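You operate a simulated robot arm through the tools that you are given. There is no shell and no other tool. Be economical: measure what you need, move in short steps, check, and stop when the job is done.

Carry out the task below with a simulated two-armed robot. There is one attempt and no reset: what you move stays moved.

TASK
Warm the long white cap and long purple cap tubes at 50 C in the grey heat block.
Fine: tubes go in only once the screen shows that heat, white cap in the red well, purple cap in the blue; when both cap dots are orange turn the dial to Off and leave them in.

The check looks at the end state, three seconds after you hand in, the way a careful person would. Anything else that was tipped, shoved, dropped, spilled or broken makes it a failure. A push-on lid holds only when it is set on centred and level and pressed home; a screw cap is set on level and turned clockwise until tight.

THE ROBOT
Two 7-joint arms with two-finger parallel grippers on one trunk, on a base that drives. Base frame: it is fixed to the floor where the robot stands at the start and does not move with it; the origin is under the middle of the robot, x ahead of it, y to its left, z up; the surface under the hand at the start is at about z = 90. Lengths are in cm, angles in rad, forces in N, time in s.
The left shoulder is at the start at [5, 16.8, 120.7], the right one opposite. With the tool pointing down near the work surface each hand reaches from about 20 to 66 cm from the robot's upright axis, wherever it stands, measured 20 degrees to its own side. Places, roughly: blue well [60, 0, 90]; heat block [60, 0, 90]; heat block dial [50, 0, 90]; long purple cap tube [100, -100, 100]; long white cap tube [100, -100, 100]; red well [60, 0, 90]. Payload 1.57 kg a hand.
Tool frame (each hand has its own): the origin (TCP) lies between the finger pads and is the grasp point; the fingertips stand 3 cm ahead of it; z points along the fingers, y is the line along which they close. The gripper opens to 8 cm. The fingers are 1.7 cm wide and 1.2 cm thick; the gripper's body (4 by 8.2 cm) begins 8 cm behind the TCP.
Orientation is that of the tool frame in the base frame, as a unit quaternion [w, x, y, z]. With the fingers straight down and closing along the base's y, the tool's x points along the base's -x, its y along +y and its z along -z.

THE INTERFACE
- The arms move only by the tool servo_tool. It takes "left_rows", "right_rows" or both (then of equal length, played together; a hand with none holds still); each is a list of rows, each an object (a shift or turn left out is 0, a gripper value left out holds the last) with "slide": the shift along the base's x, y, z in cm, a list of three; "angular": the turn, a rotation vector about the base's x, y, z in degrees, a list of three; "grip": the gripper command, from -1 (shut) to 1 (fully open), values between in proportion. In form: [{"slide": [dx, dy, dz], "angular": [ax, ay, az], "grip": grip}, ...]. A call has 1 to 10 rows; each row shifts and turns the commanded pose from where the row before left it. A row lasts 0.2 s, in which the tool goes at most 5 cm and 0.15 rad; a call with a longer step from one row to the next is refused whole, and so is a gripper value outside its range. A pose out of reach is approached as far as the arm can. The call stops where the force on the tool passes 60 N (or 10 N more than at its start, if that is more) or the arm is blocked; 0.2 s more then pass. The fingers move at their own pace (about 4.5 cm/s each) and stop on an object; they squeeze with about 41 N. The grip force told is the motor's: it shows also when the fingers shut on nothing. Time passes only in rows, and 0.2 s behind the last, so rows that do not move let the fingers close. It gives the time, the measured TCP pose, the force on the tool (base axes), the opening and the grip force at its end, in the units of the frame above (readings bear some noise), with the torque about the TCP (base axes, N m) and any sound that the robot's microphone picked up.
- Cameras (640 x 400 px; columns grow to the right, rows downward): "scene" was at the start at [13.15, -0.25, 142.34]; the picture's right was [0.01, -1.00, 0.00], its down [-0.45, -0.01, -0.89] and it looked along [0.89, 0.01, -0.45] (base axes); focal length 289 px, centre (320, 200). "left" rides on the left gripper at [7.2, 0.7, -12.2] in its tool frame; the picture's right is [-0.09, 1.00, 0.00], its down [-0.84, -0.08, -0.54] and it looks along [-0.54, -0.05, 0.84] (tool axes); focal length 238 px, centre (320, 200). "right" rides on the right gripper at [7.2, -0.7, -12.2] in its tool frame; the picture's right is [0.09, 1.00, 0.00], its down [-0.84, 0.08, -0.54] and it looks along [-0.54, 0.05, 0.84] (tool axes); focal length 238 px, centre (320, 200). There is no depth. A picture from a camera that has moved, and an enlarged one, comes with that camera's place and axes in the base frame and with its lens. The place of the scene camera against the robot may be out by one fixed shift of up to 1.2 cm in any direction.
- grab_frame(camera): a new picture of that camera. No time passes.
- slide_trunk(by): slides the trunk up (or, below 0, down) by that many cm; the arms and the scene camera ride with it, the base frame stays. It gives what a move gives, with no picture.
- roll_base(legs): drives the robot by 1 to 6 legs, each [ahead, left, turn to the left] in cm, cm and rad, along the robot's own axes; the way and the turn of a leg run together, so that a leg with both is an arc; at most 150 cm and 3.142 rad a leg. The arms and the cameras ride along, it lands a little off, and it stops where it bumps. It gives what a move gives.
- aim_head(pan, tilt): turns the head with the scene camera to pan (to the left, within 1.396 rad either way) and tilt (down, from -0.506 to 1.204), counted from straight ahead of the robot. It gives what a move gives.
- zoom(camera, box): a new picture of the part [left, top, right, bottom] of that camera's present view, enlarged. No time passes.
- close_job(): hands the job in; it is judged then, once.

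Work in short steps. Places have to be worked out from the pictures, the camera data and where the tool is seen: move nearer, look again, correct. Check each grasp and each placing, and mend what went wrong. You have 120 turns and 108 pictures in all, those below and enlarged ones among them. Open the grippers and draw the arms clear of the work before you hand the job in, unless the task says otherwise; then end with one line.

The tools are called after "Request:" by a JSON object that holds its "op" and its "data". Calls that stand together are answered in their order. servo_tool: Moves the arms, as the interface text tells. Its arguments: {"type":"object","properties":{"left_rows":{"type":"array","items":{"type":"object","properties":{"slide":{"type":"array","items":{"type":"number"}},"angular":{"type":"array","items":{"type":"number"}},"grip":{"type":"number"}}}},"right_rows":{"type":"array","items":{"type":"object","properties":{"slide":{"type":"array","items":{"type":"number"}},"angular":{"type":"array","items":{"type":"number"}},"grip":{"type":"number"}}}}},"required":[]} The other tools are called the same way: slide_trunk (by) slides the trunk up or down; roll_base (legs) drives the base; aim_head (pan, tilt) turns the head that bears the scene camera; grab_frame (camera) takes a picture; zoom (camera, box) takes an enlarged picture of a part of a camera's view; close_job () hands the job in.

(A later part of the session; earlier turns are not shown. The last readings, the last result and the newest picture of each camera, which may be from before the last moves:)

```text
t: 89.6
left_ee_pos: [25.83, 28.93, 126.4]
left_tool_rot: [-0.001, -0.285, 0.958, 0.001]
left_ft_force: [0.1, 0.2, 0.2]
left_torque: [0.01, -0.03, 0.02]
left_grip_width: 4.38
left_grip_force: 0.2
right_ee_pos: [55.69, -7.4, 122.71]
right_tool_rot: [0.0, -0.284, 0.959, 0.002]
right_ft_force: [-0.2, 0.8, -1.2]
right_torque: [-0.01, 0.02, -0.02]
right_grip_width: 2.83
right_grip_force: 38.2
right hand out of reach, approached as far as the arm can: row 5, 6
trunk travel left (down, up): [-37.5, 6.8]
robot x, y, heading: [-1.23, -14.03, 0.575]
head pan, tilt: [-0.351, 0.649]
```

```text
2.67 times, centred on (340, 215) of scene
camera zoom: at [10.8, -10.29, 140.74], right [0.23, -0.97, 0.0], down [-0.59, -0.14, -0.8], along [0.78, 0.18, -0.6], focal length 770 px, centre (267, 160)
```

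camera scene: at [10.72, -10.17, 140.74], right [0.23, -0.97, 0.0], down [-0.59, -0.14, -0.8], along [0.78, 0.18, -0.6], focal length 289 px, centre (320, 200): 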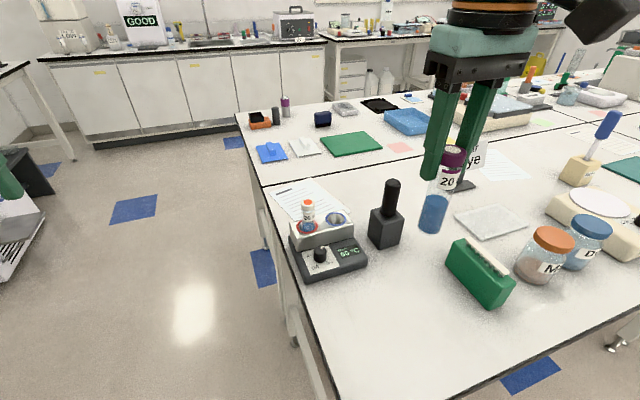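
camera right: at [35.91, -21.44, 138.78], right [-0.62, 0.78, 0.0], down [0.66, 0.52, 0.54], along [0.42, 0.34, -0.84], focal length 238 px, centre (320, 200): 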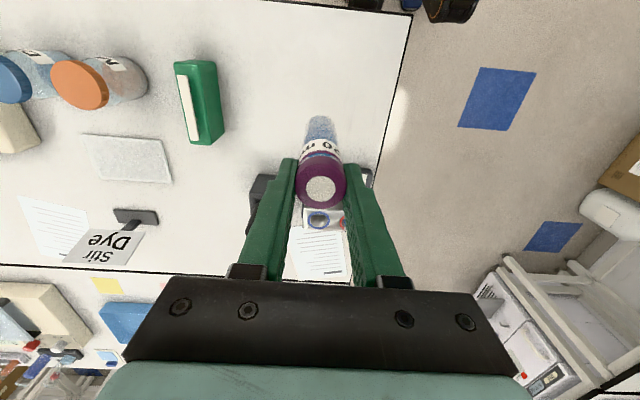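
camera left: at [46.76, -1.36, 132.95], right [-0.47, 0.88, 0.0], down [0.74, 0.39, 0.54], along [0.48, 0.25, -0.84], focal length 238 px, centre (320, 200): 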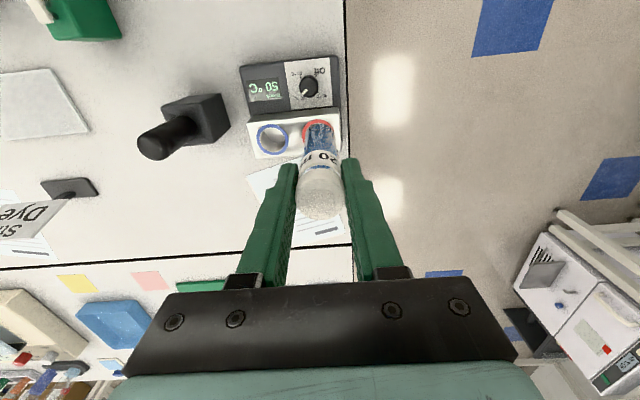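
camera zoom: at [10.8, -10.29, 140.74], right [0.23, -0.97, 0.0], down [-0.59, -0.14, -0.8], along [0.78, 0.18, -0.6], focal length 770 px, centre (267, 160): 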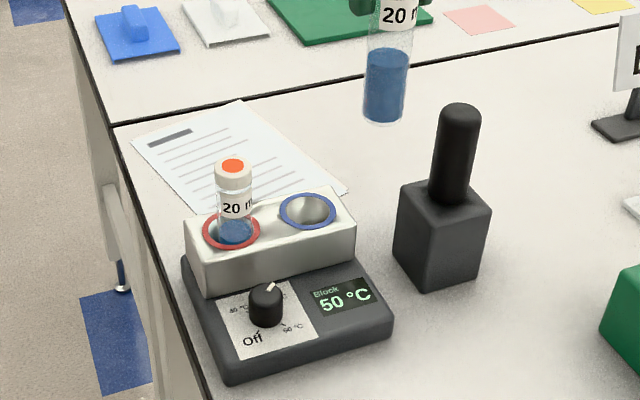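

The arm is at its reach limit here. I move the base left 12 and forward 8 (back to the original clear spot) and raise the trunk a little.

Request:
{"op": "slide_trunk", "data": {"by": 4}}

Request:
{"op": "roll_base", "data": {"legs": [[0, 11, 0], [8, 0, 0]]}}

```text
t: 90.4
left_ee_pos: [25.95, 28.98, 130.27]
left_tool_rot: [-0.002, -0.287, 0.958, 0.001]
left_ft_force: [0.0, 0.0, 0.7]
left_torque: [0.0, -0.01, 0.04]
left_grip_width: 4.38
left_grip_force: 0.0
right_ee_pos: [55.85, -7.36, 126.8]
right_tool_rot: [-0.001, -0.284, 0.959, 0.002]
right_ft_force: [-0.3, -0.6, -1.0]
right_torque: [0.04, 0.01, -0.01]
right_grip_width: 2.82
right_grip_force: 38.4
trunk travel left (down, up): [-41.5, 2.8]
robot x, y, heading: [-0.8, -14.33, 0.577]
head pan, tilt: [-0.351, 0.649]
```

```text
t: 92.7
left_ee_pos: [26.36, 42.4, 130.19]
left_tool_rot: [-0.001, -0.285, 0.958, 0.001]
left_ft_force: [-0.2, -0.3, 0.0]
left_torque: [-0.02, 0.04, 0.03]
left_grip_width: 4.41
left_grip_force: 0.1
right_ee_pos: [56.47, 6.19, 126.73]
right_tool_rot: [0.0, -0.284, 0.959, 0.002]
right_ft_force: [-0.4, 0.5, 0.1]
right_torque: [-0.02, 0.03, 0.0]
right_grip_width: 2.88
right_grip_force: 38.7
trunk travel left (down, up): [-41.5, 2.8]
robot x, y, heading: [-0.72, -1.05, 0.577]
head pan, tilt: [-0.351, 0.649]
```

Now I shift to over the blue well (60.2,-2.2), keeping well above the white tube.

Request:
{"op": "servo_tool", "data": {"right_rows": [{"slide": [0.9, -2.1, -0.5]}, {"slide": [0.9, -2.1, -1]}, {"slide": [0.9, -2.1, -2]}, {"slide": [0.9, -2.1, -2]}, {"slide": [0, 0, -3]}, {"slide": [0, 0, -3]}, {}]}}

Request:
{"op": "zoom", "data": {"camera": "right", "box": [200, 40, 440, 240]}}

Request:
{"op": "grab_frame", "data": {"camera": "scene"}}

```text
t: 94.3
left_ee_pos: [26.51, 42.49, 130.17]
left_tool_rot: [-0.001, -0.284, 0.959, 0.001]
left_ft_force: [-0.4, 0.7, -0.6]
left_torque: [0.03, -0.03, -0.02]
left_grip_width: 4.4
left_grip_force: 0.1
right_ee_pos: [60.04, -2.28, 115.08]
right_tool_rot: [0.001, -0.284, 0.959, 0.002]
right_ft_force: [-0.3, 0.6, -0.1]
right_torque: [0.03, -0.02, 0.0]
right_grip_width: 2.82
right_grip_force: 38.5
trunk travel left (down, up): [-41.5, 2.8]
robot x, y, heading: [-0.42, -0.42, 0.577]
head pan, tilt: [-0.351, 0.649]
```

```text
2.00 times, centred on (320, 140) of right
camera zoom: at [54.53, -6.73, 127.42], right [-0.62, 0.78, 0.0], down [0.66, 0.52, 0.54], along [0.42, 0.34, -0.84], focal length 477 px, centre (320, 320)
```

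zoom: 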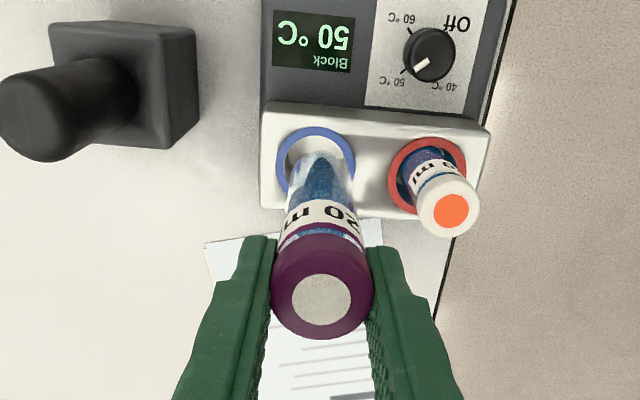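

```text
41 pictures are left
camera scene: at [11.46, 3.25, 144.73], right [0.23, -0.97, 0.0], down [-0.59, -0.14, -0.8], along [0.78, 0.18, -0.6], focal length 289 px, centre (320, 200)
```

scene: 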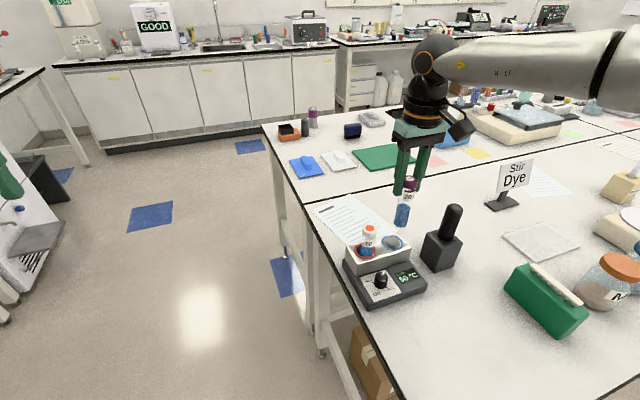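

Blue ring centre computed at (60.7,-1.95). I shift ahead ~0.7 and lower to just above.

Request:
{"op": "servo_tool", "data": {"right_rows": [{"slide": [0.65, 0.25, -1.5]}, {"slide": [0, 0, -2]}, {}]}}

Request:
{"op": "zoom", "data": {"camera": "right", "box": [200, 40, 440, 240]}}

Request:
{"op": "zoom", "data": {"camera": "scene", "box": [330, 170, 450, 290]}}

```text
t: 95.1
left_ee_pos: [26.42, 42.41, 130.16]
left_tool_rot: [-0.001, -0.285, 0.958, 0.0]
left_ft_force: [-0.4, 0.3, -0.6]
left_torque: [0.02, 0.01, -0.01]
left_grip_width: 4.42
left_grip_force: 0.1
right_ee_pos: [60.71, -2.04, 111.81]
right_tool_rot: [-0.001, -0.285, 0.958, 0.002]
right_ft_force: [-0.4, -0.3, -0.9]
right_torque: [0.02, 0.01, 0.0]
right_grip_width: 2.82
right_grip_force: 39.0
trunk travel left (down, up): [-41.5, 2.8]
robot x, y, heading: [-0.19, -0.56, 0.578]
head pan, tilt: [-0.351, 0.649]
```

```text
2.00 times, centred on (320, 140) of right
camera zoom: at [55.16, -6.43, 123.97], right [-0.62, 0.78, 0.0], down [0.66, 0.52, 0.54], along [0.42, 0.34, -0.84], focal length 477 px, centre (320, 320)
```

zoom: 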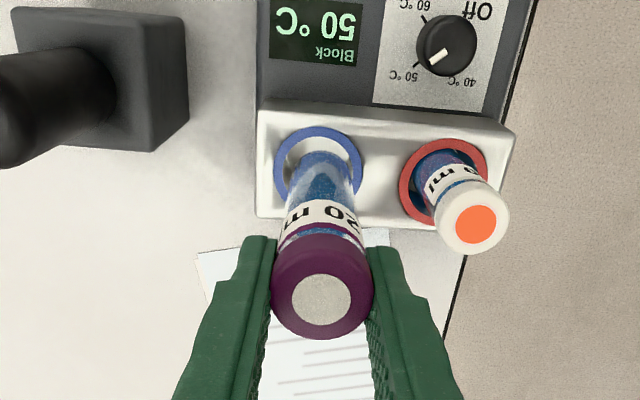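

```text
3.33 times, centred on (390, 230) of scene
camera zoom: at [11.46, 3.25, 144.73], right [0.23, -0.97, 0.0], down [-0.59, -0.14, -0.8], along [0.78, 0.18, -0.6], focal length 963 px, centre (87, 100)
```

zoom: 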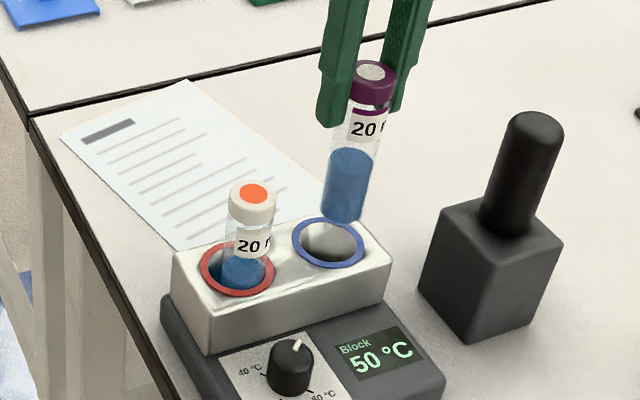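

Aligned in both views within ~0.2 cm. I lower into the blue well.

Request:
{"op": "servo_tool", "data": {"right_rows": [{"slide": [0, 0.12, -1]}, {"slide": [0, 0, -1]}, {"slide": [0, 0, -1]}, {"slide": [0, 0, -1]}, {"slide": [0, 0, -0.8]}, {}]}}

Request:
{"op": "zoom", "data": {"camera": "scene", "box": [330, 170, 450, 290]}}

Request:
{"op": "zoom", "data": {"camera": "right", "box": [200, 40, 440, 240]}}

```text
t: 96.5
left_ee_pos: [26.15, 42.48, 130.41]
left_tool_rot: [0.0, -0.285, 0.958, -0.001]
left_ft_force: [-0.1, 0.5, -0.4]
left_torque: [-0.01, 0.01, -0.03]
left_grip_width: 4.41
left_grip_force: 0.1
right_ee_pos: [60.75, -1.66, 107.55]
right_tool_rot: [0.006, -0.285, 0.959, 0.004]
right_ft_force: [7.7, 2.2, 32.2]
right_torque: [-0.13, -0.26, 0.03]
right_grip_width: 2.85
right_grip_force: 38.8
trunk travel left (down, up): [-41.5, 2.8]
robot x, y, heading: [-0.34, -0.35, 0.579]
head pan, tilt: [-0.351, 0.649]
```

```text
3.33 times, centred on (390, 230) of scene
camera zoom: at [11.18, 3.29, 144.78], right [0.23, -0.97, 0.0], down [-0.59, -0.14, -0.8], along [0.78, 0.18, -0.6], focal length 963 px, centre (87, 100)
```

zoom: 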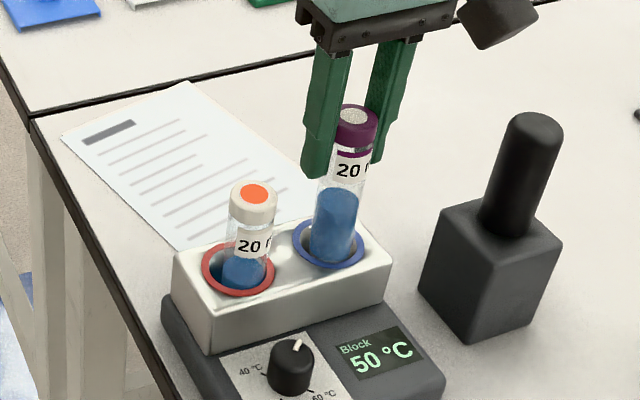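

```text
2.00 times, centred on (320, 140) of right
camera zoom: at [55.0, -6.15, 119.67], right [-0.62, 0.78, 0.0], down [0.65, 0.52, 0.56], along [0.43, 0.35, -0.83], focal length 477 px, centre (320, 320)
```

zoom: 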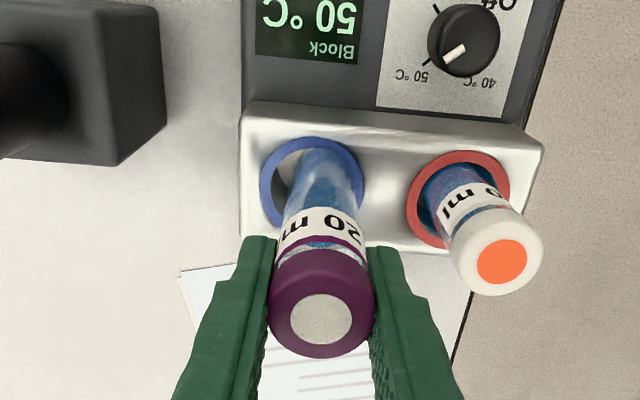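

Contact came early (rim, about 4 cm above seating). I raise 0.6 to relieve and zoom in on both views.

Request:
{"op": "servo_tool", "data": {"right_rows": [{"slide": [0, 0, 0.9]}, {}]}}

Request:
{"op": "zoom", "data": {"camera": "right", "box": [270, 90, 400, 200]}}

Request:
{"op": "zoom", "data": {"camera": "scene", "box": [370, 190, 430, 260]}}

```text
t: 97.1
left_ee_pos: [26.48, 42.54, 130.25]
left_tool_rot: [-0.001, -0.284, 0.959, 0.001]
left_ft_force: [0.2, 0.3, 0.5]
left_torque: [0.03, 0.0, 0.0]
left_grip_width: 4.4
left_grip_force: 0.2
right_ee_pos: [60.6, -1.97, 107.6]
right_tool_rot: [-0.003, -0.283, 0.959, 0.001]
right_ft_force: [-0.5, 0.3, 0.1]
right_torque: [-0.01, 0.0, -0.02]
right_grip_width: 2.85
right_grip_force: 37.9
trunk travel left (down, up): [-41.5, 2.8]
robot x, y, heading: [-0.39, -0.34, 0.576]
head pan, tilt: [-0.351, 0.649]
```

```text
3.64 times, centred on (335, 145) of right
camera zoom: at [55.09, -6.43, 119.9], right [-0.62, 0.78, 0.0], down [0.66, 0.52, 0.54], along [0.42, 0.33, -0.84], focal length 867 px, centre (266, 400)
```

zoom: 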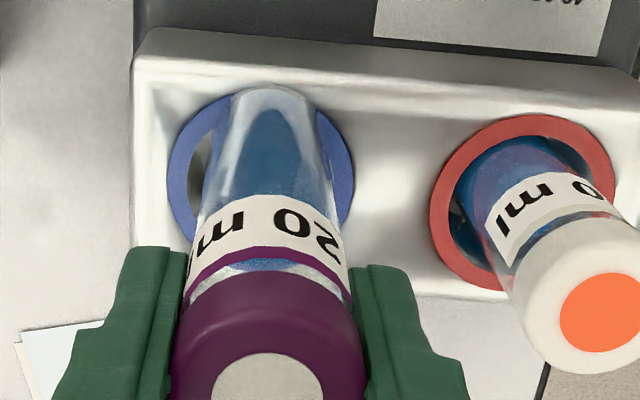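

```text
5.71 times, centred on (400, 225) of scene
camera zoom: at [11.48, 3.24, 144.69], right [0.23, -0.97, 0.0], down [-0.59, -0.14, -0.8], along [0.78, 0.18, -0.6], focal length 1651 px, centre (-137, 57)
```

zoom: 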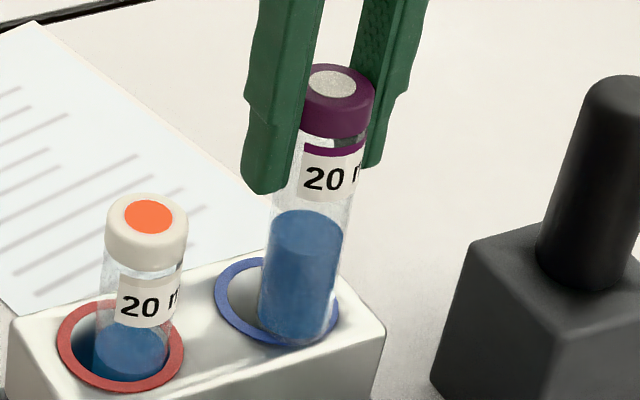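

The tube has pitched ~8° in the grip: its bottom sits on the robot-side rim while the hand is over the ring's centre. I raise 2 cm and pitch the tool to make the tube upright.

Request:
{"op": "servo_tool", "data": {"right_rows": [{"slide": [0, 0, 1]}, {"slide": [0, 0, 1.5]}, {"angular": [2.2, -3.35, 0]}, {"angular": [2.2, -3.35, 0]}, {}]}}

Request:
{"op": "zoom", "data": {"camera": "right", "box": [200, 40, 440, 240]}}

Request:
{"op": "zoom", "data": {"camera": "scene", "box": [340, 170, 450, 280]}}

```text
t: 98.3
left_ee_pos: [26.5, 42.47, 130.28]
left_tool_rot: [-0.001, -0.285, 0.958, 0.0]
left_ft_force: [0.2, 0.7, 0.0]
left_torque: [0.0, 0.03, 0.0]
left_grip_width: 4.41
left_grip_force: 0.0
right_ee_pos: [60.57, -1.93, 110.28]
right_tool_rot: [0.068, -0.284, 0.956, 0.022]
right_ft_force: [-0.9, 0.3, -0.3]
right_torque: [-0.03, 0.02, 0.02]
right_grip_width: 2.84
right_grip_force: 38.2
trunk travel left (down, up): [-41.5, 2.8]
robot x, y, heading: [-0.48, -0.46, 0.579]
head pan, tilt: [-0.351, 0.649]
```

```text
2.00 times, centred on (320, 140) of right
camera zoom: at [53.67, -7.24, 121.45], right [-0.62, 0.78, -0.01], down [0.59, 0.47, 0.65], along [0.52, 0.4, -0.76], focal length 477 px, centre (320, 320)
```

zoom: 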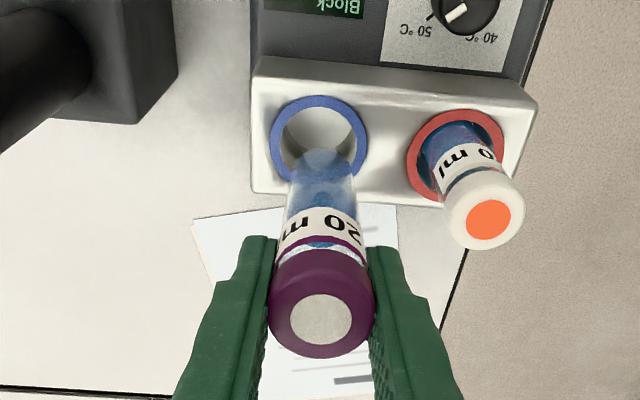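

```text
3.64 times, centred on (395, 225) of scene
camera zoom: at [11.48, 3.26, 144.73], right [0.23, -0.97, 0.0], down [-0.59, -0.14, -0.8], along [0.78, 0.18, -0.6], focal length 1050 px, centre (47, 109)
```

zoom: 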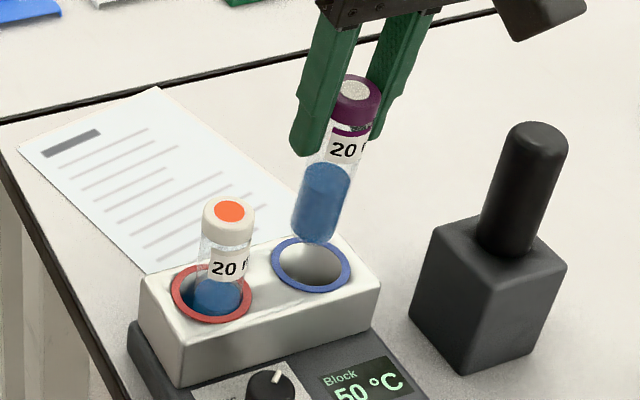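

Now nearly upright (slightly over). I take back 2°, nudge 0.2 cm sideways, and lower 2.5 cm.

Request:
{"op": "servo_tool", "data": {"right_rows": [{"slide": [0.08, -0.17, 0], "angular": [-1.1, 1.68, 0]}, {"slide": [0, 0, -0.9]}, {"slide": [0, 0, -0.9]}, {"slide": [0, 0, -0.7]}, {}]}}

Request:
{"op": "zoom", "data": {"camera": "right", "box": [200, 40, 440, 240]}}

Request:
{"op": "zoom", "data": {"camera": "scene", "box": [340, 170, 450, 280]}}

```text
t: 99.5
left_ee_pos: [26.32, 42.52, 130.14]
left_tool_rot: [-0.001, -0.285, 0.959, 0.001]
left_ft_force: [0.6, -0.7, 0.4]
left_torque: [0.01, -0.01, -0.01]
left_grip_width: 4.4
left_grip_force: 0.2
right_ee_pos: [60.73, -2.06, 107.76]
right_tool_rot: [0.05, -0.285, 0.957, 0.017]
right_ft_force: [-0.2, 0.2, 0.9]
right_torque: [-0.03, 0.04, 0.0]
right_grip_width: 2.84
right_grip_force: 38.0
trunk travel left (down, up): [-41.5, 2.8]
robot x, y, heading: [-0.59, -0.42, 0.578]
head pan, tilt: [-0.351, 0.649]
```

```text
2.00 times, centred on (320, 140) of right
camera zoom: at [54.16, -7.13, 119.19], right [-0.62, 0.78, -0.01], down [0.61, 0.49, 0.63], along [0.49, 0.39, -0.78], focal length 477 px, centre (320, 320)
```

zoom: 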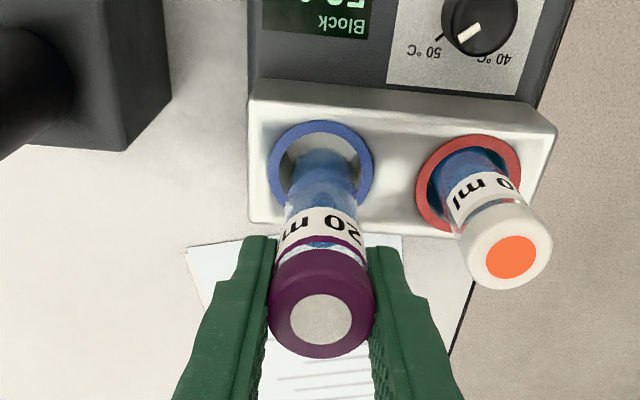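

```text
3.64 times, centred on (395, 225) of scene
camera zoom: at [11.47, 3.25, 144.73], right [0.23, -0.97, 0.0], down [-0.59, -0.14, -0.8], along [0.78, 0.18, -0.6], focal length 1050 px, centre (47, 109)
```

zoom: 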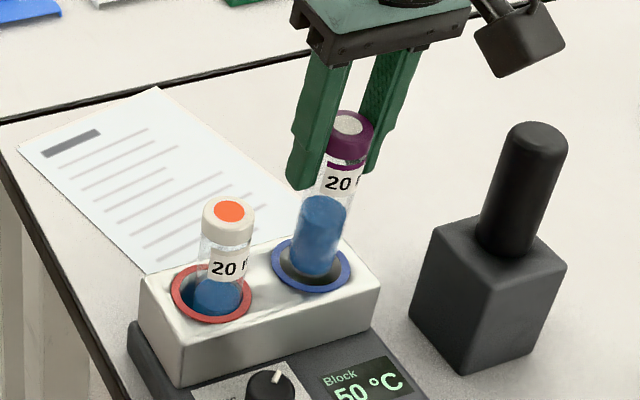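

Now the bottom sits inside the ring, centred. I continue down.

Request:
{"op": "servo_tool", "data": {"right_rows": [{"slide": [0, 0, -0.7]}, {"slide": [0, 0, -0.7]}, {"slide": [0, 0, -0.7]}, {}]}}

Request:
{"op": "zoom", "data": {"camera": "right", "box": [200, 40, 440, 240]}}

Request:
{"op": "zoom", "data": {"camera": "scene", "box": [340, 170, 450, 280]}}

```text
t: 100.5
left_ee_pos: [26.49, 42.41, 130.21]
left_tool_rot: [-0.001, -0.285, 0.959, 0.0]
left_ft_force: [0.3, 0.0, -0.2]
left_torque: [0.03, 0.05, -0.03]
left_grip_width: 4.38
left_grip_force: 0.0
right_ee_pos: [60.66, -1.97, 105.66]
right_tool_rot: [0.05, -0.285, 0.957, 0.017]
right_ft_force: [-0.3, -0.9, -0.1]
right_torque: [-0.02, -0.02, 0.03]
right_grip_width: 2.8
right_grip_force: 38.6
trunk travel left (down, up): [-41.5, 2.8]
robot x, y, heading: [-0.36, -0.39, 0.575]
head pan, tilt: [-0.351, 0.649]
```

```text
2.00 times, centred on (320, 140) of right
camera zoom: at [54.09, -7.14, 117.13], right [-0.62, 0.78, -0.01], down [0.61, 0.49, 0.63], along [0.5, 0.39, -0.78], focal length 477 px, centre (320, 320)
```

zoom: 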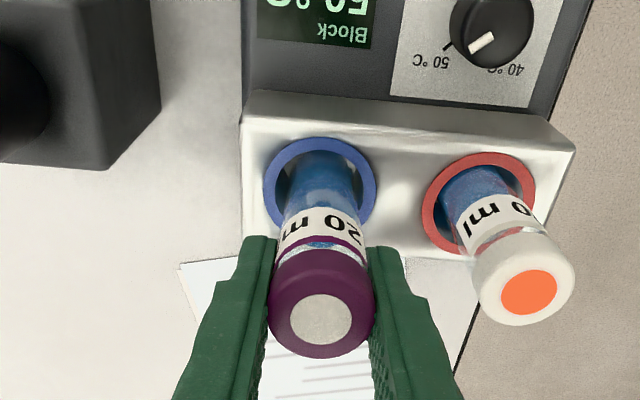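

```text
3.64 times, centred on (395, 225) of scene
camera zoom: at [11.47, 3.25, 144.73], right [0.23, -0.97, 0.0], down [-0.59, -0.14, -0.8], along [0.78, 0.18, -0.6], focal length 1050 px, centre (47, 109)
```

zoom: 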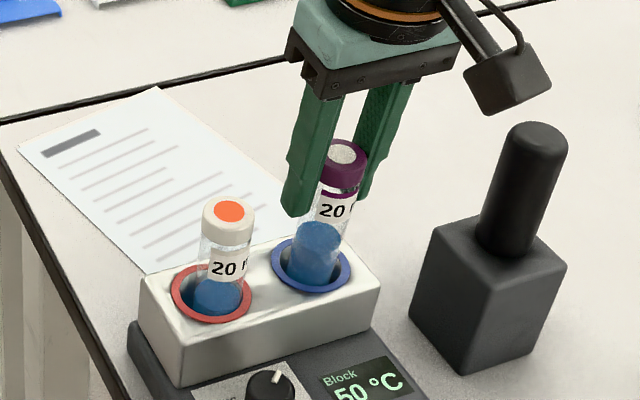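

Well inside with no side force. I lower until seated.

Request:
{"op": "servo_tool", "data": {"right_rows": [{"slide": [0, 0, -0.6]}, {"slide": [0, 0, -0.5]}, {"slide": [0, 0, -0.5]}, {"slide": [0, 0, -0.4]}, {"slide": [0, 0, -0.4]}, {}]}}

```text
t: 101.9
left_ee_pos: [26.42, 42.45, 130.26]
left_tool_rot: [0.0, -0.285, 0.959, 0.001]
left_ft_force: [0.2, -0.4, 0.2]
left_torque: [-0.01, 0.0, 0.01]
left_grip_width: 4.4
left_grip_force: 0.1
right_ee_pos: [60.81, -2.11, 103.26]
right_tool_rot: [0.051, -0.284, 0.957, 0.018]
right_ft_force: [0.0, 0.3, 0.3]
right_torque: [0.03, -0.01, 0.03]
right_grip_width: 2.83
right_grip_force: 38.2
trunk travel left (down, up): [-41.5, 2.8]
robot x, y, heading: [-0.2, -0.29, 0.582]
head pan, tilt: [-0.351, 0.649]
```

Request:
{"op": "servo_tool", "data": {"right_rows": [{"slide": [0, 0, -0.4]}, {"slide": [0, 0, -0.4]}, {"slide": [0, 0, -0.3]}, {}]}}

Request:
{"op": "zoom", "data": {"camera": "scene", "box": [340, 170, 450, 280]}}

```text
t: 102.9
left_ee_pos: [26.08, 42.49, 130.43]
left_tool_rot: [0.001, -0.285, 0.958, 0.001]
left_ft_force: [-0.8, 0.4, -0.3]
left_torque: [-0.01, -0.01, 0.04]
left_grip_width: 4.42
left_grip_force: 0.0
right_ee_pos: [60.82, -1.92, 102.84]
right_tool_rot: [0.058, -0.285, 0.956, 0.018]
right_ft_force: [6.8, -1.6, 33.7]
right_torque: [-0.35, -0.23, 0.04]
right_grip_width: 2.84
right_grip_force: 38.3
trunk travel left (down, up): [-41.5, 2.8]
robot x, y, heading: [-0.42, -0.62, 0.579]
head pan, tilt: [-0.351, 0.649]
```

```text
3.64 times, centred on (395, 225) of scene
camera zoom: at [11.15, 3.24, 144.79], right [0.23, -0.97, 0.0], down [-0.59, -0.14, -0.8], along [0.78, 0.18, -0.6], focal length 1050 px, centre (47, 109)
```

zoom: 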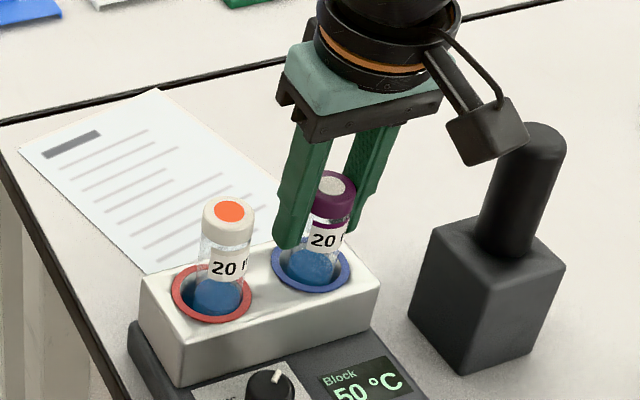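

Seated (33 N). I relieve, open, and lift.

Request:
{"op": "servo_tool", "data": {"right_rows": [{"slide": [0, 0, 0.5]}, {"grip": 0.1}, {}, {}, {}, {"slide": [0, 0, 2]}, {"slide": [0, 0, 3]}, {"slide": [0, 0, 4]}, {"angular": [-3.2, 5, 0]}, {}]}}

Request:
{"op": "zoom", "data": {"camera": "scene", "box": [340, 170, 450, 280]}}

Request:
{"op": "zoom", "data": {"camera": "right", "box": [200, 40, 440, 240]}}

```text
t: 105.1
left_ee_pos: [26.42, 42.4, 130.39]
left_tool_rot: [-0.001, -0.284, 0.959, 0.001]
left_ft_force: [0.1, -1.6, -0.4]
left_torque: [-0.03, -0.05, 0.0]
left_grip_width: 4.37
left_grip_force: 0.0
right_ee_pos: [60.55, -2.08, 111.81]
right_tool_rot: [0.001, -0.284, 0.959, 0.002]
right_ft_force: [-0.4, 0.2, -1.1]
right_torque: [0.02, 0.01, -0.02]
right_grip_width: 4.4
right_grip_force: 0.1
trunk travel left (down, up): [-41.5, 2.8]
robot x, y, heading: [-0.05, -0.81, 0.579]
head pan, tilt: [-0.351, 0.649]
```

```text
3.64 times, centred on (395, 225) of scene
camera zoom: at [11.41, 3.2, 144.74], right [0.23, -0.97, 0.0], down [-0.59, -0.14, -0.8], along [0.78, 0.18, -0.6], focal length 1050 px, centre (47, 109)
```

zoom: 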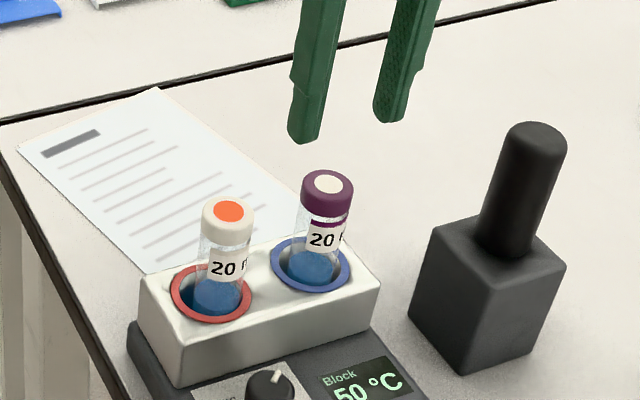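

```text
2.00 times, centred on (320, 140) of right
camera zoom: at [55.03, -6.65, 123.97], right [-0.62, 0.78, 0.0], down [0.66, 0.52, 0.54], along [0.42, 0.34, -0.84], focal length 477 px, centre (320, 320)
```

zoom: 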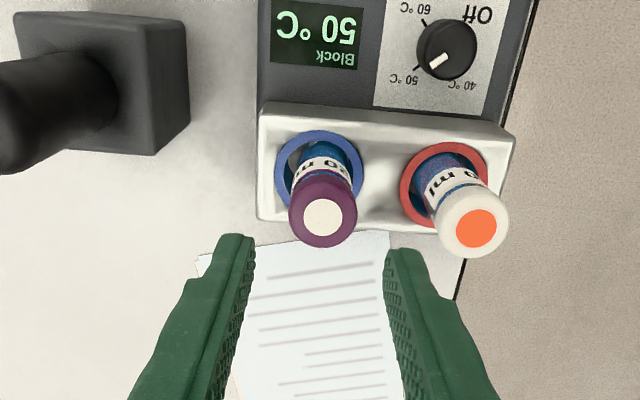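

Both tubes are in. While purple warms, I move the right hand over the dial and pre-wind the wrist by −180° so I can turn the knob back counter-clockwise.

Request:
{"op": "servo_tool", "data": {"right_rows": [{"slide": [0, 0, 3]}, {"slide": [-1, 0.2, 2], "angular": [0, 0, -8.5]}, {"slide": [-1.5, 0.25, 0], "angular": [0, 0, -8.5]}, {"slide": [-1.5, 0.25, 0], "angular": [0, 0, -8.5]}, {"slide": [-1.5, 0.25, 0], "angular": [0, 0, -8.5]}, {"slide": [-1.5, 0.25, 0], "angular": [0, 0, -8.5]}, {"slide": [-1.35, 0.3, 0], "angular": [0, 0, -8.5]}, {"angular": [0, 0, -8.5]}, {"angular": [0, 0, -8.5]}, {"angular": [0, 0, -8.5]}]}}

Request:
{"op": "servo_tool", "data": {"right_rows": [{"angular": [0, 0, -8.5]}, {"angular": [0, 0, -8.5]}, {"angular": [0, 0, -8.5]}, {"angular": [0, 0, -8.5]}, {"angular": [0, 0, -8.5]}, {"angular": [0, 0, -8.5]}, {"angular": [0, 0, -8.5]}, {"angular": [0, 0, -8.5]}, {"angular": [0, 0, -8.5]}, {"angular": [0, 0, -8.5]}]}}

Request:
{"op": "grab_frame", "data": {"camera": "right"}}

Request:
{"op": "zoom", "data": {"camera": "scene", "box": [330, 180, 470, 320]}}

```text
t: 107.3
left_ee_pos: [26.42, 42.45, 130.32]
left_tool_rot: [-0.001, -0.285, 0.959, 0.001]
left_ft_force: [0.9, 0.3, 0.1]
left_torque: [-0.01, 0.02, 0.0]
left_grip_width: 4.39
left_grip_force: 0.0
right_ee_pos: [52.39, -0.67, 116.76]
right_tool_rot: [0.002, 0.371, 0.929, 0.002]
right_ft_force: [0.4, 0.5, -0.6]
right_torque: [-0.01, 0.0, 0.02]
right_grip_width: 4.41
right_grip_force: 0.1
trunk travel left (down, up): [-41.5, 2.8]
robot x, y, heading: [-0.32, -0.64, 0.584]
head pan, tilt: [-0.351, 0.649]
```

```text
t: 109.5
left_ee_pos: [26.41, 42.36, 130.29]
left_tool_rot: [-0.001, -0.285, 0.959, 0.001]
left_ft_force: [0.0, 0.1, -1.8]
left_torque: [-0.01, 0.01, 0.01]
left_grip_width: 4.38
left_grip_force: 0.1
right_ee_pos: [52.44, -0.59, 116.82]
right_tool_rot: [0.003, 0.901, 0.434, -0.001]
right_ft_force: [-0.2, -0.1, 1.1]
right_torque: [-0.01, -0.02, -0.03]
right_grip_width: 4.4
right_grip_force: 0.0
trunk travel left (down, up): [-41.5, 2.8]
robot x, y, heading: [-0.35, -0.64, 0.581]
head pan, tilt: [-0.351, 0.649]
```

```text
25 pictures are left
camera right: at [56.39, 5.57, 129.0], right [0.84, -0.55, 0.0], down [-0.46, -0.7, 0.54], along [-0.3, -0.46, -0.84], focal length 238 px, centre (320, 200)
```

right: 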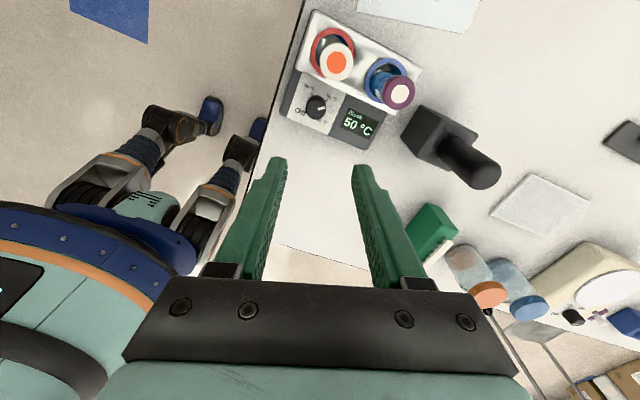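

```text
2.86 times, centred on (400, 250) of scene
camera zoom: at [11.47, 3.25, 144.73], right [0.23, -0.97, 0.0], down [-0.59, -0.14, -0.8], along [0.78, 0.18, -0.6], focal length 825 px, centre (91, 57)
```

zoom: 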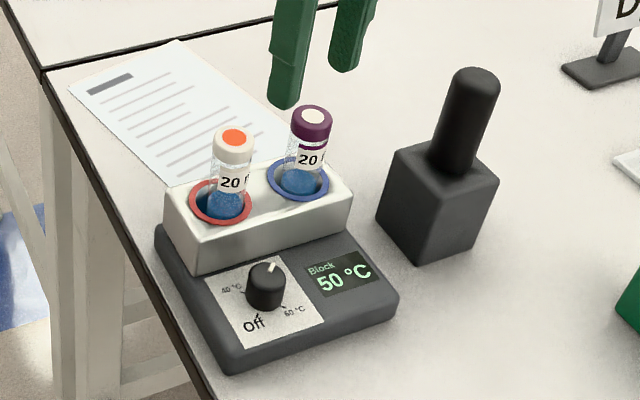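

I finish the wrist wind, lower part-way, and look again at the knob.

Request:
{"op": "servo_tool", "data": {"right_rows": [{"slide": [0, 0.15, -2.5], "angular": [0, 0, -8.5]}, {"slide": [0, 0.1, -2.5], "angular": [0, 0, -8.5]}, {"slide": [0, 0, -2.5], "angular": [0, 0, -1.5]}, {"slide": [0, 0, -2.5]}, {"slide": [0, 0, -2.5]}, {}]}}

Request:
{"op": "zoom", "data": {"camera": "right", "box": [200, 50, 440, 220]}}

Request:
{"op": "zoom", "data": {"camera": "scene", "box": [330, 180, 450, 310]}}

```text
t: 110.9
left_ee_pos: [26.43, 42.3, 130.27]
left_tool_rot: [-0.001, -0.285, 0.959, 0.001]
left_ft_force: [0.2, -0.3, -0.3]
left_torque: [0.0, -0.01, 0.02]
left_grip_width: 4.41
left_grip_force: 0.1
right_ee_pos: [52.36, -0.32, 104.08]
right_tool_rot: [0.002, 0.959, 0.284, -0.001]
right_ft_force: [-0.2, -0.2, -1.0]
right_torque: [0.01, -0.01, 0.0]
right_grip_width: 4.39
right_grip_force: 0.1
trunk travel left (down, up): [-41.5, 2.8]
robot x, y, heading: [-0.26, -0.4, 0.578]
head pan, tilt: [-0.351, 0.649]
```

```text
2.35 times, centred on (320, 135) of right
camera zoom: at [58.09, 4.32, 116.38], right [0.62, -0.78, 0.0], down [-0.66, -0.52, 0.54], along [-0.42, -0.34, -0.84], focal length 561 px, centre (320, 353)
```

zoom: 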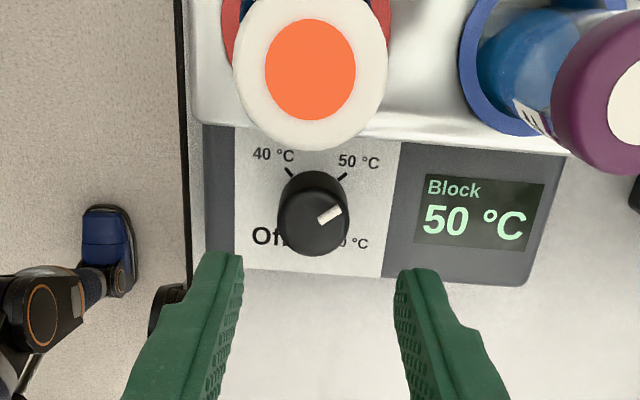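

```text
3.08 times, centred on (390, 245) of scene
camera zoom: at [11.44, 3.24, 144.74], right [0.23, -0.97, 0.0], down [-0.59, -0.14, -0.8], along [0.78, 0.18, -0.6], focal length 889 px, centre (105, 62)
```

zoom: 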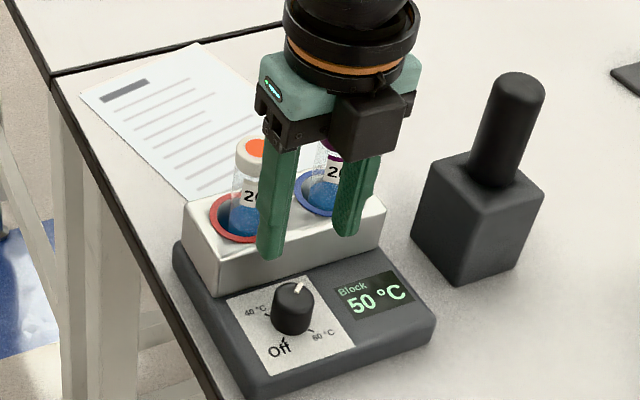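

Purple's dot is not yet orange. I wait a few seconds here with a slight alignment.

Request:
{"op": "servo_tool", "data": {"right_rows": [{"slide": [-0.2, 0.15, 0]}, {}, {}, {}, {}, {}, {}, {}, {}, {}]}}

Request:
{"op": "servo_tool", "data": {"right_rows": [{}, {}, {}, {}, {}, {}, {}, {}, {}, {}]}}

Request:
{"op": "zoom", "data": {"camera": "right", "box": [200, 20, 480, 220]}}

```text
t: 113.1
left_ee_pos: [26.51, 42.43, 130.28]
left_tool_rot: [-0.001, -0.285, 0.959, 0.001]
left_ft_force: [0.1, 0.2, 0.4]
left_torque: [-0.01, -0.02, 0.04]
left_grip_width: 4.43
left_grip_force: 0.1
right_ee_pos: [52.18, -0.12, 104.17]
right_tool_rot: [0.003, 0.959, 0.284, -0.001]
right_ft_force: [0.6, 0.1, 0.0]
right_torque: [-0.02, -0.04, 0.02]
right_grip_width: 4.4
right_grip_force: 0.1
trunk travel left (down, up): [-41.5, 2.8]
robot x, y, heading: [-0.37, -0.84, 0.58]
head pan, tilt: [-0.351, 0.649]
```

```text
t: 115.3
left_ee_pos: [26.42, 42.42, 130.35]
left_tool_rot: [-0.001, -0.285, 0.958, 0.0]
left_ft_force: [0.3, -0.7, 0.6]
left_torque: [-0.01, -0.03, 0.01]
left_grip_width: 4.43
left_grip_force: 0.1
right_ee_pos: [52.24, -0.13, 104.12]
right_tool_rot: [0.003, 0.959, 0.284, 0.0]
right_ft_force: [0.2, 0.1, 0.0]
right_torque: [-0.04, 0.01, -0.02]
right_grip_width: 4.4
right_grip_force: 0.1
trunk travel left (down, up): [-41.5, 2.8]
robot x, y, heading: [0.12, -0.8, 0.583]
head pan, tilt: [-0.351, 0.649]
```

```text
2.00 times, centred on (340, 120) of right
camera zoom: at [57.96, 4.48, 116.4], right [0.62, -0.78, 0.0], down [-0.66, -0.52, 0.54], along [-0.42, -0.34, -0.84], focal length 477 px, centre (280, 360)
```

zoom: 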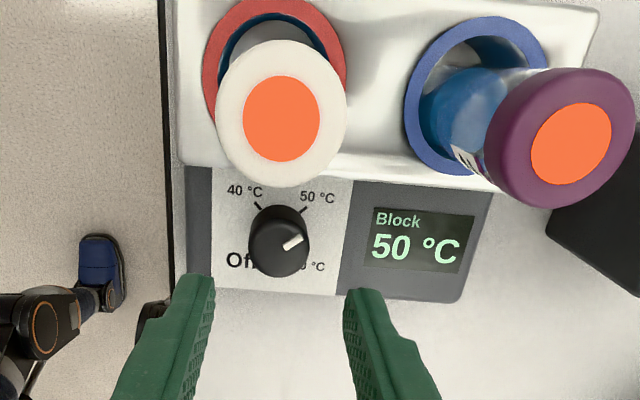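

Both dots are orange. I lower the fingers around the knob.

Request:
{"op": "servo_tool", "data": {"right_rows": [{"slide": [0, 0, -1.5]}, {"slide": [0, 0, -1.5]}, {"slide": [0, 0, -1.3]}, {"slide": [0, 0, -1.1]}, {}]}}

Request:
{"op": "zoom", "data": {"camera": "right", "box": [200, 20, 480, 220]}}

Request:
{"op": "zoom", "data": {"camera": "scene", "box": [330, 180, 450, 310]}}

```text
t: 116.5
left_ee_pos: [26.47, 42.5, 130.24]
left_tool_rot: [-0.001, -0.285, 0.958, 0.0]
left_ft_force: [-0.1, -0.2, 0.1]
left_torque: [0.01, 0.01, 0.01]
left_grip_width: 4.4
left_grip_force: 0.0
right_ee_pos: [52.18, -0.12, 98.68]
right_tool_rot: [0.002, 0.959, 0.284, 0.0]
right_ft_force: [0.0, -0.8, 0.4]
right_torque: [0.01, 0.0, -0.05]
right_grip_width: 4.37
right_grip_force: 0.0
trunk travel left (down, up): [-41.5, 2.8]
robot x, y, heading: [-0.14, -0.7, 0.578]
head pan, tilt: [-0.351, 0.649]
```

```text
2.00 times, centred on (340, 120) of right
camera zoom: at [57.85, 4.51, 111.04], right [0.62, -0.78, 0.0], down [-0.66, -0.52, 0.54], along [-0.42, -0.34, -0.84], focal length 477 px, centre (280, 360)
```

zoom: 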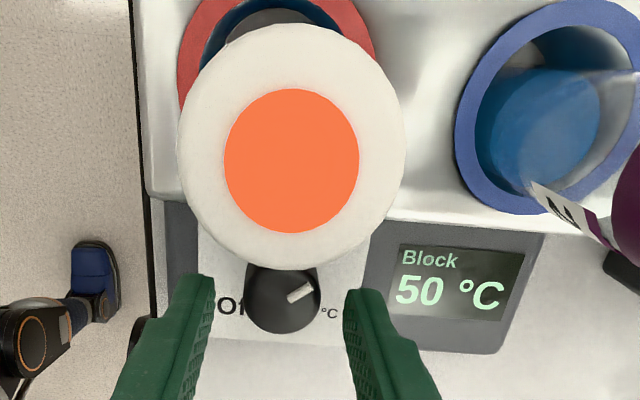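

```text
3.08 times, centred on (390, 245) of scene
camera zoom: at [11.46, 3.25, 144.73], right [0.23, -0.97, 0.0], down [-0.59, -0.14, -0.8], along [0.78, 0.18, -0.6], focal length 889 px, centre (105, 62)
```

zoom: 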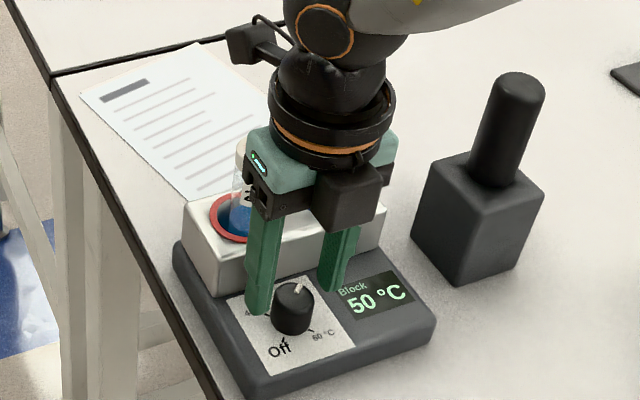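

Fingers straddle the knob. I close and check the grip.

Request:
{"op": "servo_tool", "data": {"right_rows": [{"grip": -0.2}, {"grip": -1}, {}, {}]}}

Request:
{"op": "servo_tool", "data": {"right_rows": [{"angular": [0, 0, 8]}, {"angular": [0, 0, 8]}, {"angular": [0, 0, 8]}, {"angular": [0, 0, 8]}, {"angular": [0, 0, 8]}]}}

Request:
{"op": "zoom", "data": {"camera": "scene", "box": [330, 180, 450, 310]}}

```text
t: 117.5
left_ee_pos: [26.39, 42.45, 130.32]
left_tool_rot: [-0.001, -0.285, 0.959, 0.0]
left_ft_force: [-0.1, -1.0, -0.2]
left_torque: [-0.05, 0.01, -0.02]
left_grip_width: 4.41
left_grip_force: 0.0
right_ee_pos: [52.16, -0.24, 98.77]
right_tool_rot: [0.003, 0.959, 0.284, 0.0]
right_ft_force: [3.0, -2.8, 0.8]
right_torque: [-0.15, -0.08, 0.0]
right_grip_width: 2.76
right_grip_force: 38.0
trunk travel left (down, up): [-41.5, 2.8]
robot x, y, heading: [-0.26, -0.78, 0.576]
head pan, tilt: [-0.351, 0.649]
```

```text
t: 118.7
left_ee_pos: [26.47, 42.43, 130.3]
left_tool_rot: [-0.001, -0.285, 0.959, 0.001]
left_ft_force: [0.6, -0.2, 0.3]
left_torque: [-0.02, 0.0, 0.01]
left_grip_width: 4.4
left_grip_force: 0.0
right_ee_pos: [52.06, -0.2, 98.84]
right_tool_rot: [0.001, 0.803, 0.596, -0.001]
right_ft_force: [-5.9, -0.1, -6.0]
right_torque: [0.44, 0.04, 0.0]
right_grip_width: 2.74
right_grip_force: 37.7
trunk travel left (down, up): [-41.5, 2.8]
robot x, y, heading: [-0.17, -0.27, 0.581]
head pan, tilt: [-0.351, 0.649]
```

```text
3.08 times, centred on (390, 245) of scene
camera zoom: at [11.44, 3.24, 144.73], right [0.23, -0.97, 0.0], down [-0.59, -0.14, -0.8], along [0.78, 0.18, -0.6], focal length 889 px, centre (105, 62)
```

zoom: 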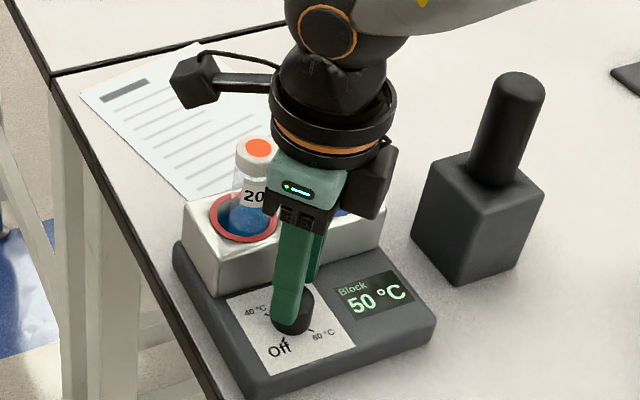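

Low forces; tubes undisturbed. I continue turning counter-clockwise.

Request:
{"op": "servo_tool", "data": {"right_rows": [{"angular": [0, 0, 8]}, {"angular": [0, 0, 8]}, {"angular": [0, 0, 8]}, {"angular": [0, 0, 8]}, {"angular": [0, 0, 8]}, {"angular": [0, 0, 8]}, {"angular": [0, 0, 8]}]}}

Request:
{"op": "servo_tool", "data": {"right_rows": [{"angular": [0, 0, 8]}, {"angular": [0, 0, 8]}, {"angular": [0, 0, 8]}, {"angular": [0, 0, 8]}, {"angular": [0, 0, 8]}, {"angular": [0, 0, 8]}, {"angular": [0, 0, 8]}, {"angular": [0, 0, 8]}, {"angular": [0, 0, 8]}, {"angular": [0, 0, 8]}]}}

Request:
{"op": "zoom", "data": {"camera": "right", "box": [200, 60, 480, 235]}}

```text
t: 120.3
left_ee_pos: [26.31, 42.51, 130.31]
left_tool_rot: [-0.001, -0.284, 0.959, 0.0]
left_ft_force: [0.3, -0.2, 0.1]
left_torque: [-0.01, -0.04, 0.03]
left_grip_width: 4.4
left_grip_force: 0.0
right_ee_pos: [52.01, -0.11, 98.83]
right_tool_rot: [0.0, 0.429, 0.903, 0.001]
right_ft_force: [-15.4, 3.0, -9.7]
right_torque: [-0.5, 0.0, -0.02]
right_grip_width: 2.75
right_grip_force: 37.7
trunk travel left (down, up): [-41.5, 2.8]
robot x, y, heading: [-0.5, -0.69, 0.578]
head pan, tilt: [-0.351, 0.649]
```

```text
t: 122.5
left_ee_pos: [26.39, 42.45, 130.43]
left_tool_rot: [0.0, -0.284, 0.959, 0.001]
left_ft_force: [0.3, 0.3, -0.4]
left_torque: [0.01, 0.0, 0.0]
left_grip_width: 4.4
left_grip_force: 0.0
right_ee_pos: [51.99, -0.27, 98.89]
right_tool_rot: [-0.002, -0.253, 0.967, 0.002]
right_ft_force: [-17.1, -5.4, -12.9]
right_torque: [-0.3, 0.44, 0.01]
right_grip_width: 2.74
right_grip_force: 38.3
trunk travel left (down, up): [-41.5, 2.8]
robot x, y, heading: [-0.04, -0.53, 0.573]
head pan, tilt: [-0.351, 0.649]
```

```text
2.29 times, centred on (340, 148) of right
camera zoom: at [46.18, -4.34, 111.08], right [-0.57, 0.82, 0.0], down [0.69, 0.48, 0.54], along [0.44, 0.31, -0.84], focal length 545 px, centre (274, 320)
```

zoom: 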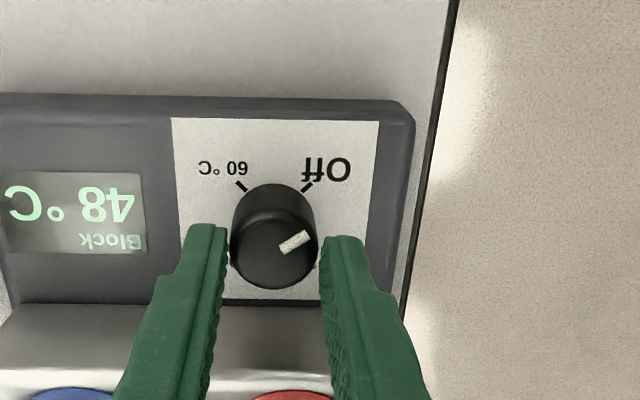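

It's cooling (48 °C); the pointer is nearly at Off. I turn ~7° more, then release and lift.

Request:
{"op": "servo_tool", "data": {"right_rows": [{"slide": [0.15, 0, 0], "angular": [0, 0, 7]}, {}, {}]}}

Request:
{"op": "servo_tool", "data": {"right_rows": [{"grip": 0.1}, {}, {}, {"slide": [0, 0, 2]}, {"slide": [0, 0, 3]}, {}]}}

Request:
{"op": "zoom", "data": {"camera": "right", "box": [220, 60, 420, 220]}}

```text
t: 123.3
left_ee_pos: [26.26, 42.33, 130.38]
left_tool_rot: [-0.001, -0.285, 0.958, 0.002]
left_ft_force: [-0.1, -0.6, -0.7]
left_torque: [0.02, -0.03, 0.02]
left_grip_width: 4.4
left_grip_force: 0.1
right_ee_pos: [51.98, -0.3, 98.88]
right_tool_rot: [-0.003, -0.311, 0.95, 0.002]
right_ft_force: [-21.3, -9.4, -9.7]
right_torque: [-0.18, 0.28, 0.04]
right_grip_width: 2.77
right_grip_force: 38.0
trunk travel left (down, up): [-41.5, 2.8]
robot x, y, heading: [-0.27, -0.75, 0.576]
head pan, tilt: [-0.351, 0.649]
```

```text
t: 124.7
left_ee_pos: [26.5, 42.57, 130.21]
left_tool_rot: [-0.001, -0.285, 0.959, 0.001]
left_ft_force: [-0.1, 0.9, -0.2]
left_torque: [-0.01, 0.01, 0.03]
left_grip_width: 4.41
left_grip_force: 0.1
right_ee_pos: [52.38, -0.29, 103.95]
right_tool_rot: [-0.001, -0.31, 0.951, 0.004]
right_ft_force: [-0.4, 0.1, 0.4]
right_torque: [0.01, -0.03, 0.01]
right_grip_width: 4.41
right_grip_force: 0.0
trunk travel left (down, up): [-41.5, 2.8]
robot x, y, heading: [-0.24, -0.52, 0.579]
head pan, tilt: [-0.351, 0.649]
```

```text
2.50 times, centred on (320, 140) of right
camera zoom: at [47.08, -4.98, 116.26], right [-0.66, 0.75, 0.0], down [0.63, 0.55, 0.54], along [0.41, 0.36, -0.84], focal length 596 px, centre (320, 350)
```

zoom: 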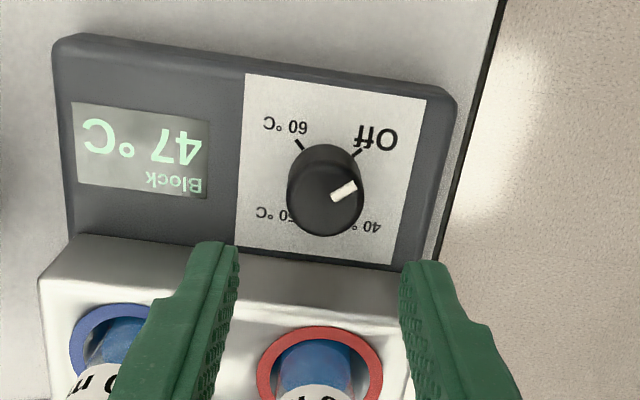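

Request:
{"op": "zoom", "data": {"camera": "right", "box": [290, 85, 370, 165]}}

```text
5.00 times, centred on (330, 125) of right
camera zoom: at [47.08, -4.98, 116.26], right [-0.66, 0.75, 0.0], down [0.63, 0.55, 0.54], along [0.41, 0.36, -0.84], focal length 1192 px, centre (270, 575)
```

zoom: 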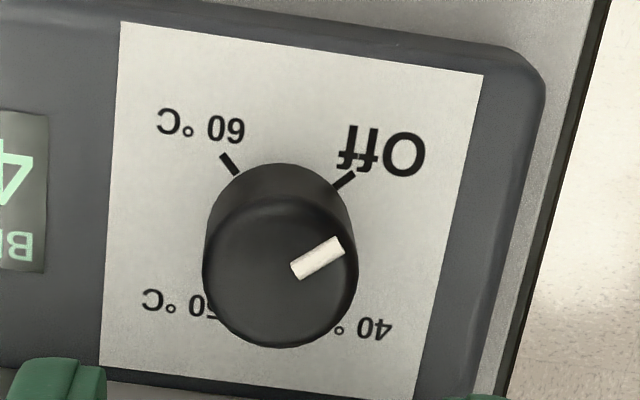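

The pointer is about 6° short of the Off tick. I regrip (centred at 51.95,-0.25) and turn ~9° more.

Request:
{"op": "servo_tool", "data": {"right_rows": [{"slide": [-0.4, 0, -2.5]}, {"slide": [0, 0, -2.7]}, {"grip": -1}, {}, {}, {"angular": [0, 0, 4]}, {"angular": [0, 0, 4]}, {"angular": [0, 0, 1]}, {}]}}

Request:
{"op": "zoom", "data": {"camera": "right", "box": [290, 95, 370, 175]}}

```text
t: 126.7
left_ee_pos: [26.45, 42.34, 130.34]
left_tool_rot: [0.0, -0.284, 0.959, 0.002]
left_ft_force: [-0.1, -0.1, 0.0]
left_torque: [-0.03, 0.0, -0.03]
left_grip_width: 4.41
left_grip_force: 0.1
right_ee_pos: [52.02, -0.36, 98.54]
right_tool_rot: [-0.001, -0.383, 0.924, 0.001]
right_ft_force: [6.2, -13.0, 6.0]
right_torque: [-0.82, 0.19, -0.18]
right_grip_width: 2.69
right_grip_force: 37.6
trunk travel left (down, up): [-41.5, 2.8]
robot x, y, heading: [-0.14, -0.19, 0.583]
head pan, tilt: [-0.351, 0.649]
```

```text
5.00 times, centred on (330, 135) of right
camera zoom: at [47.46, -5.85, 110.88], right [-0.77, 0.64, 0.0], down [0.54, 0.64, 0.54], along [0.34, 0.42, -0.84], focal length 1192 px, centre (270, 525)
```

zoom: 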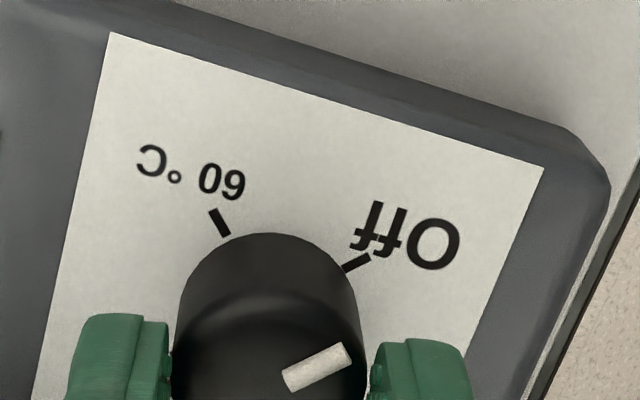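

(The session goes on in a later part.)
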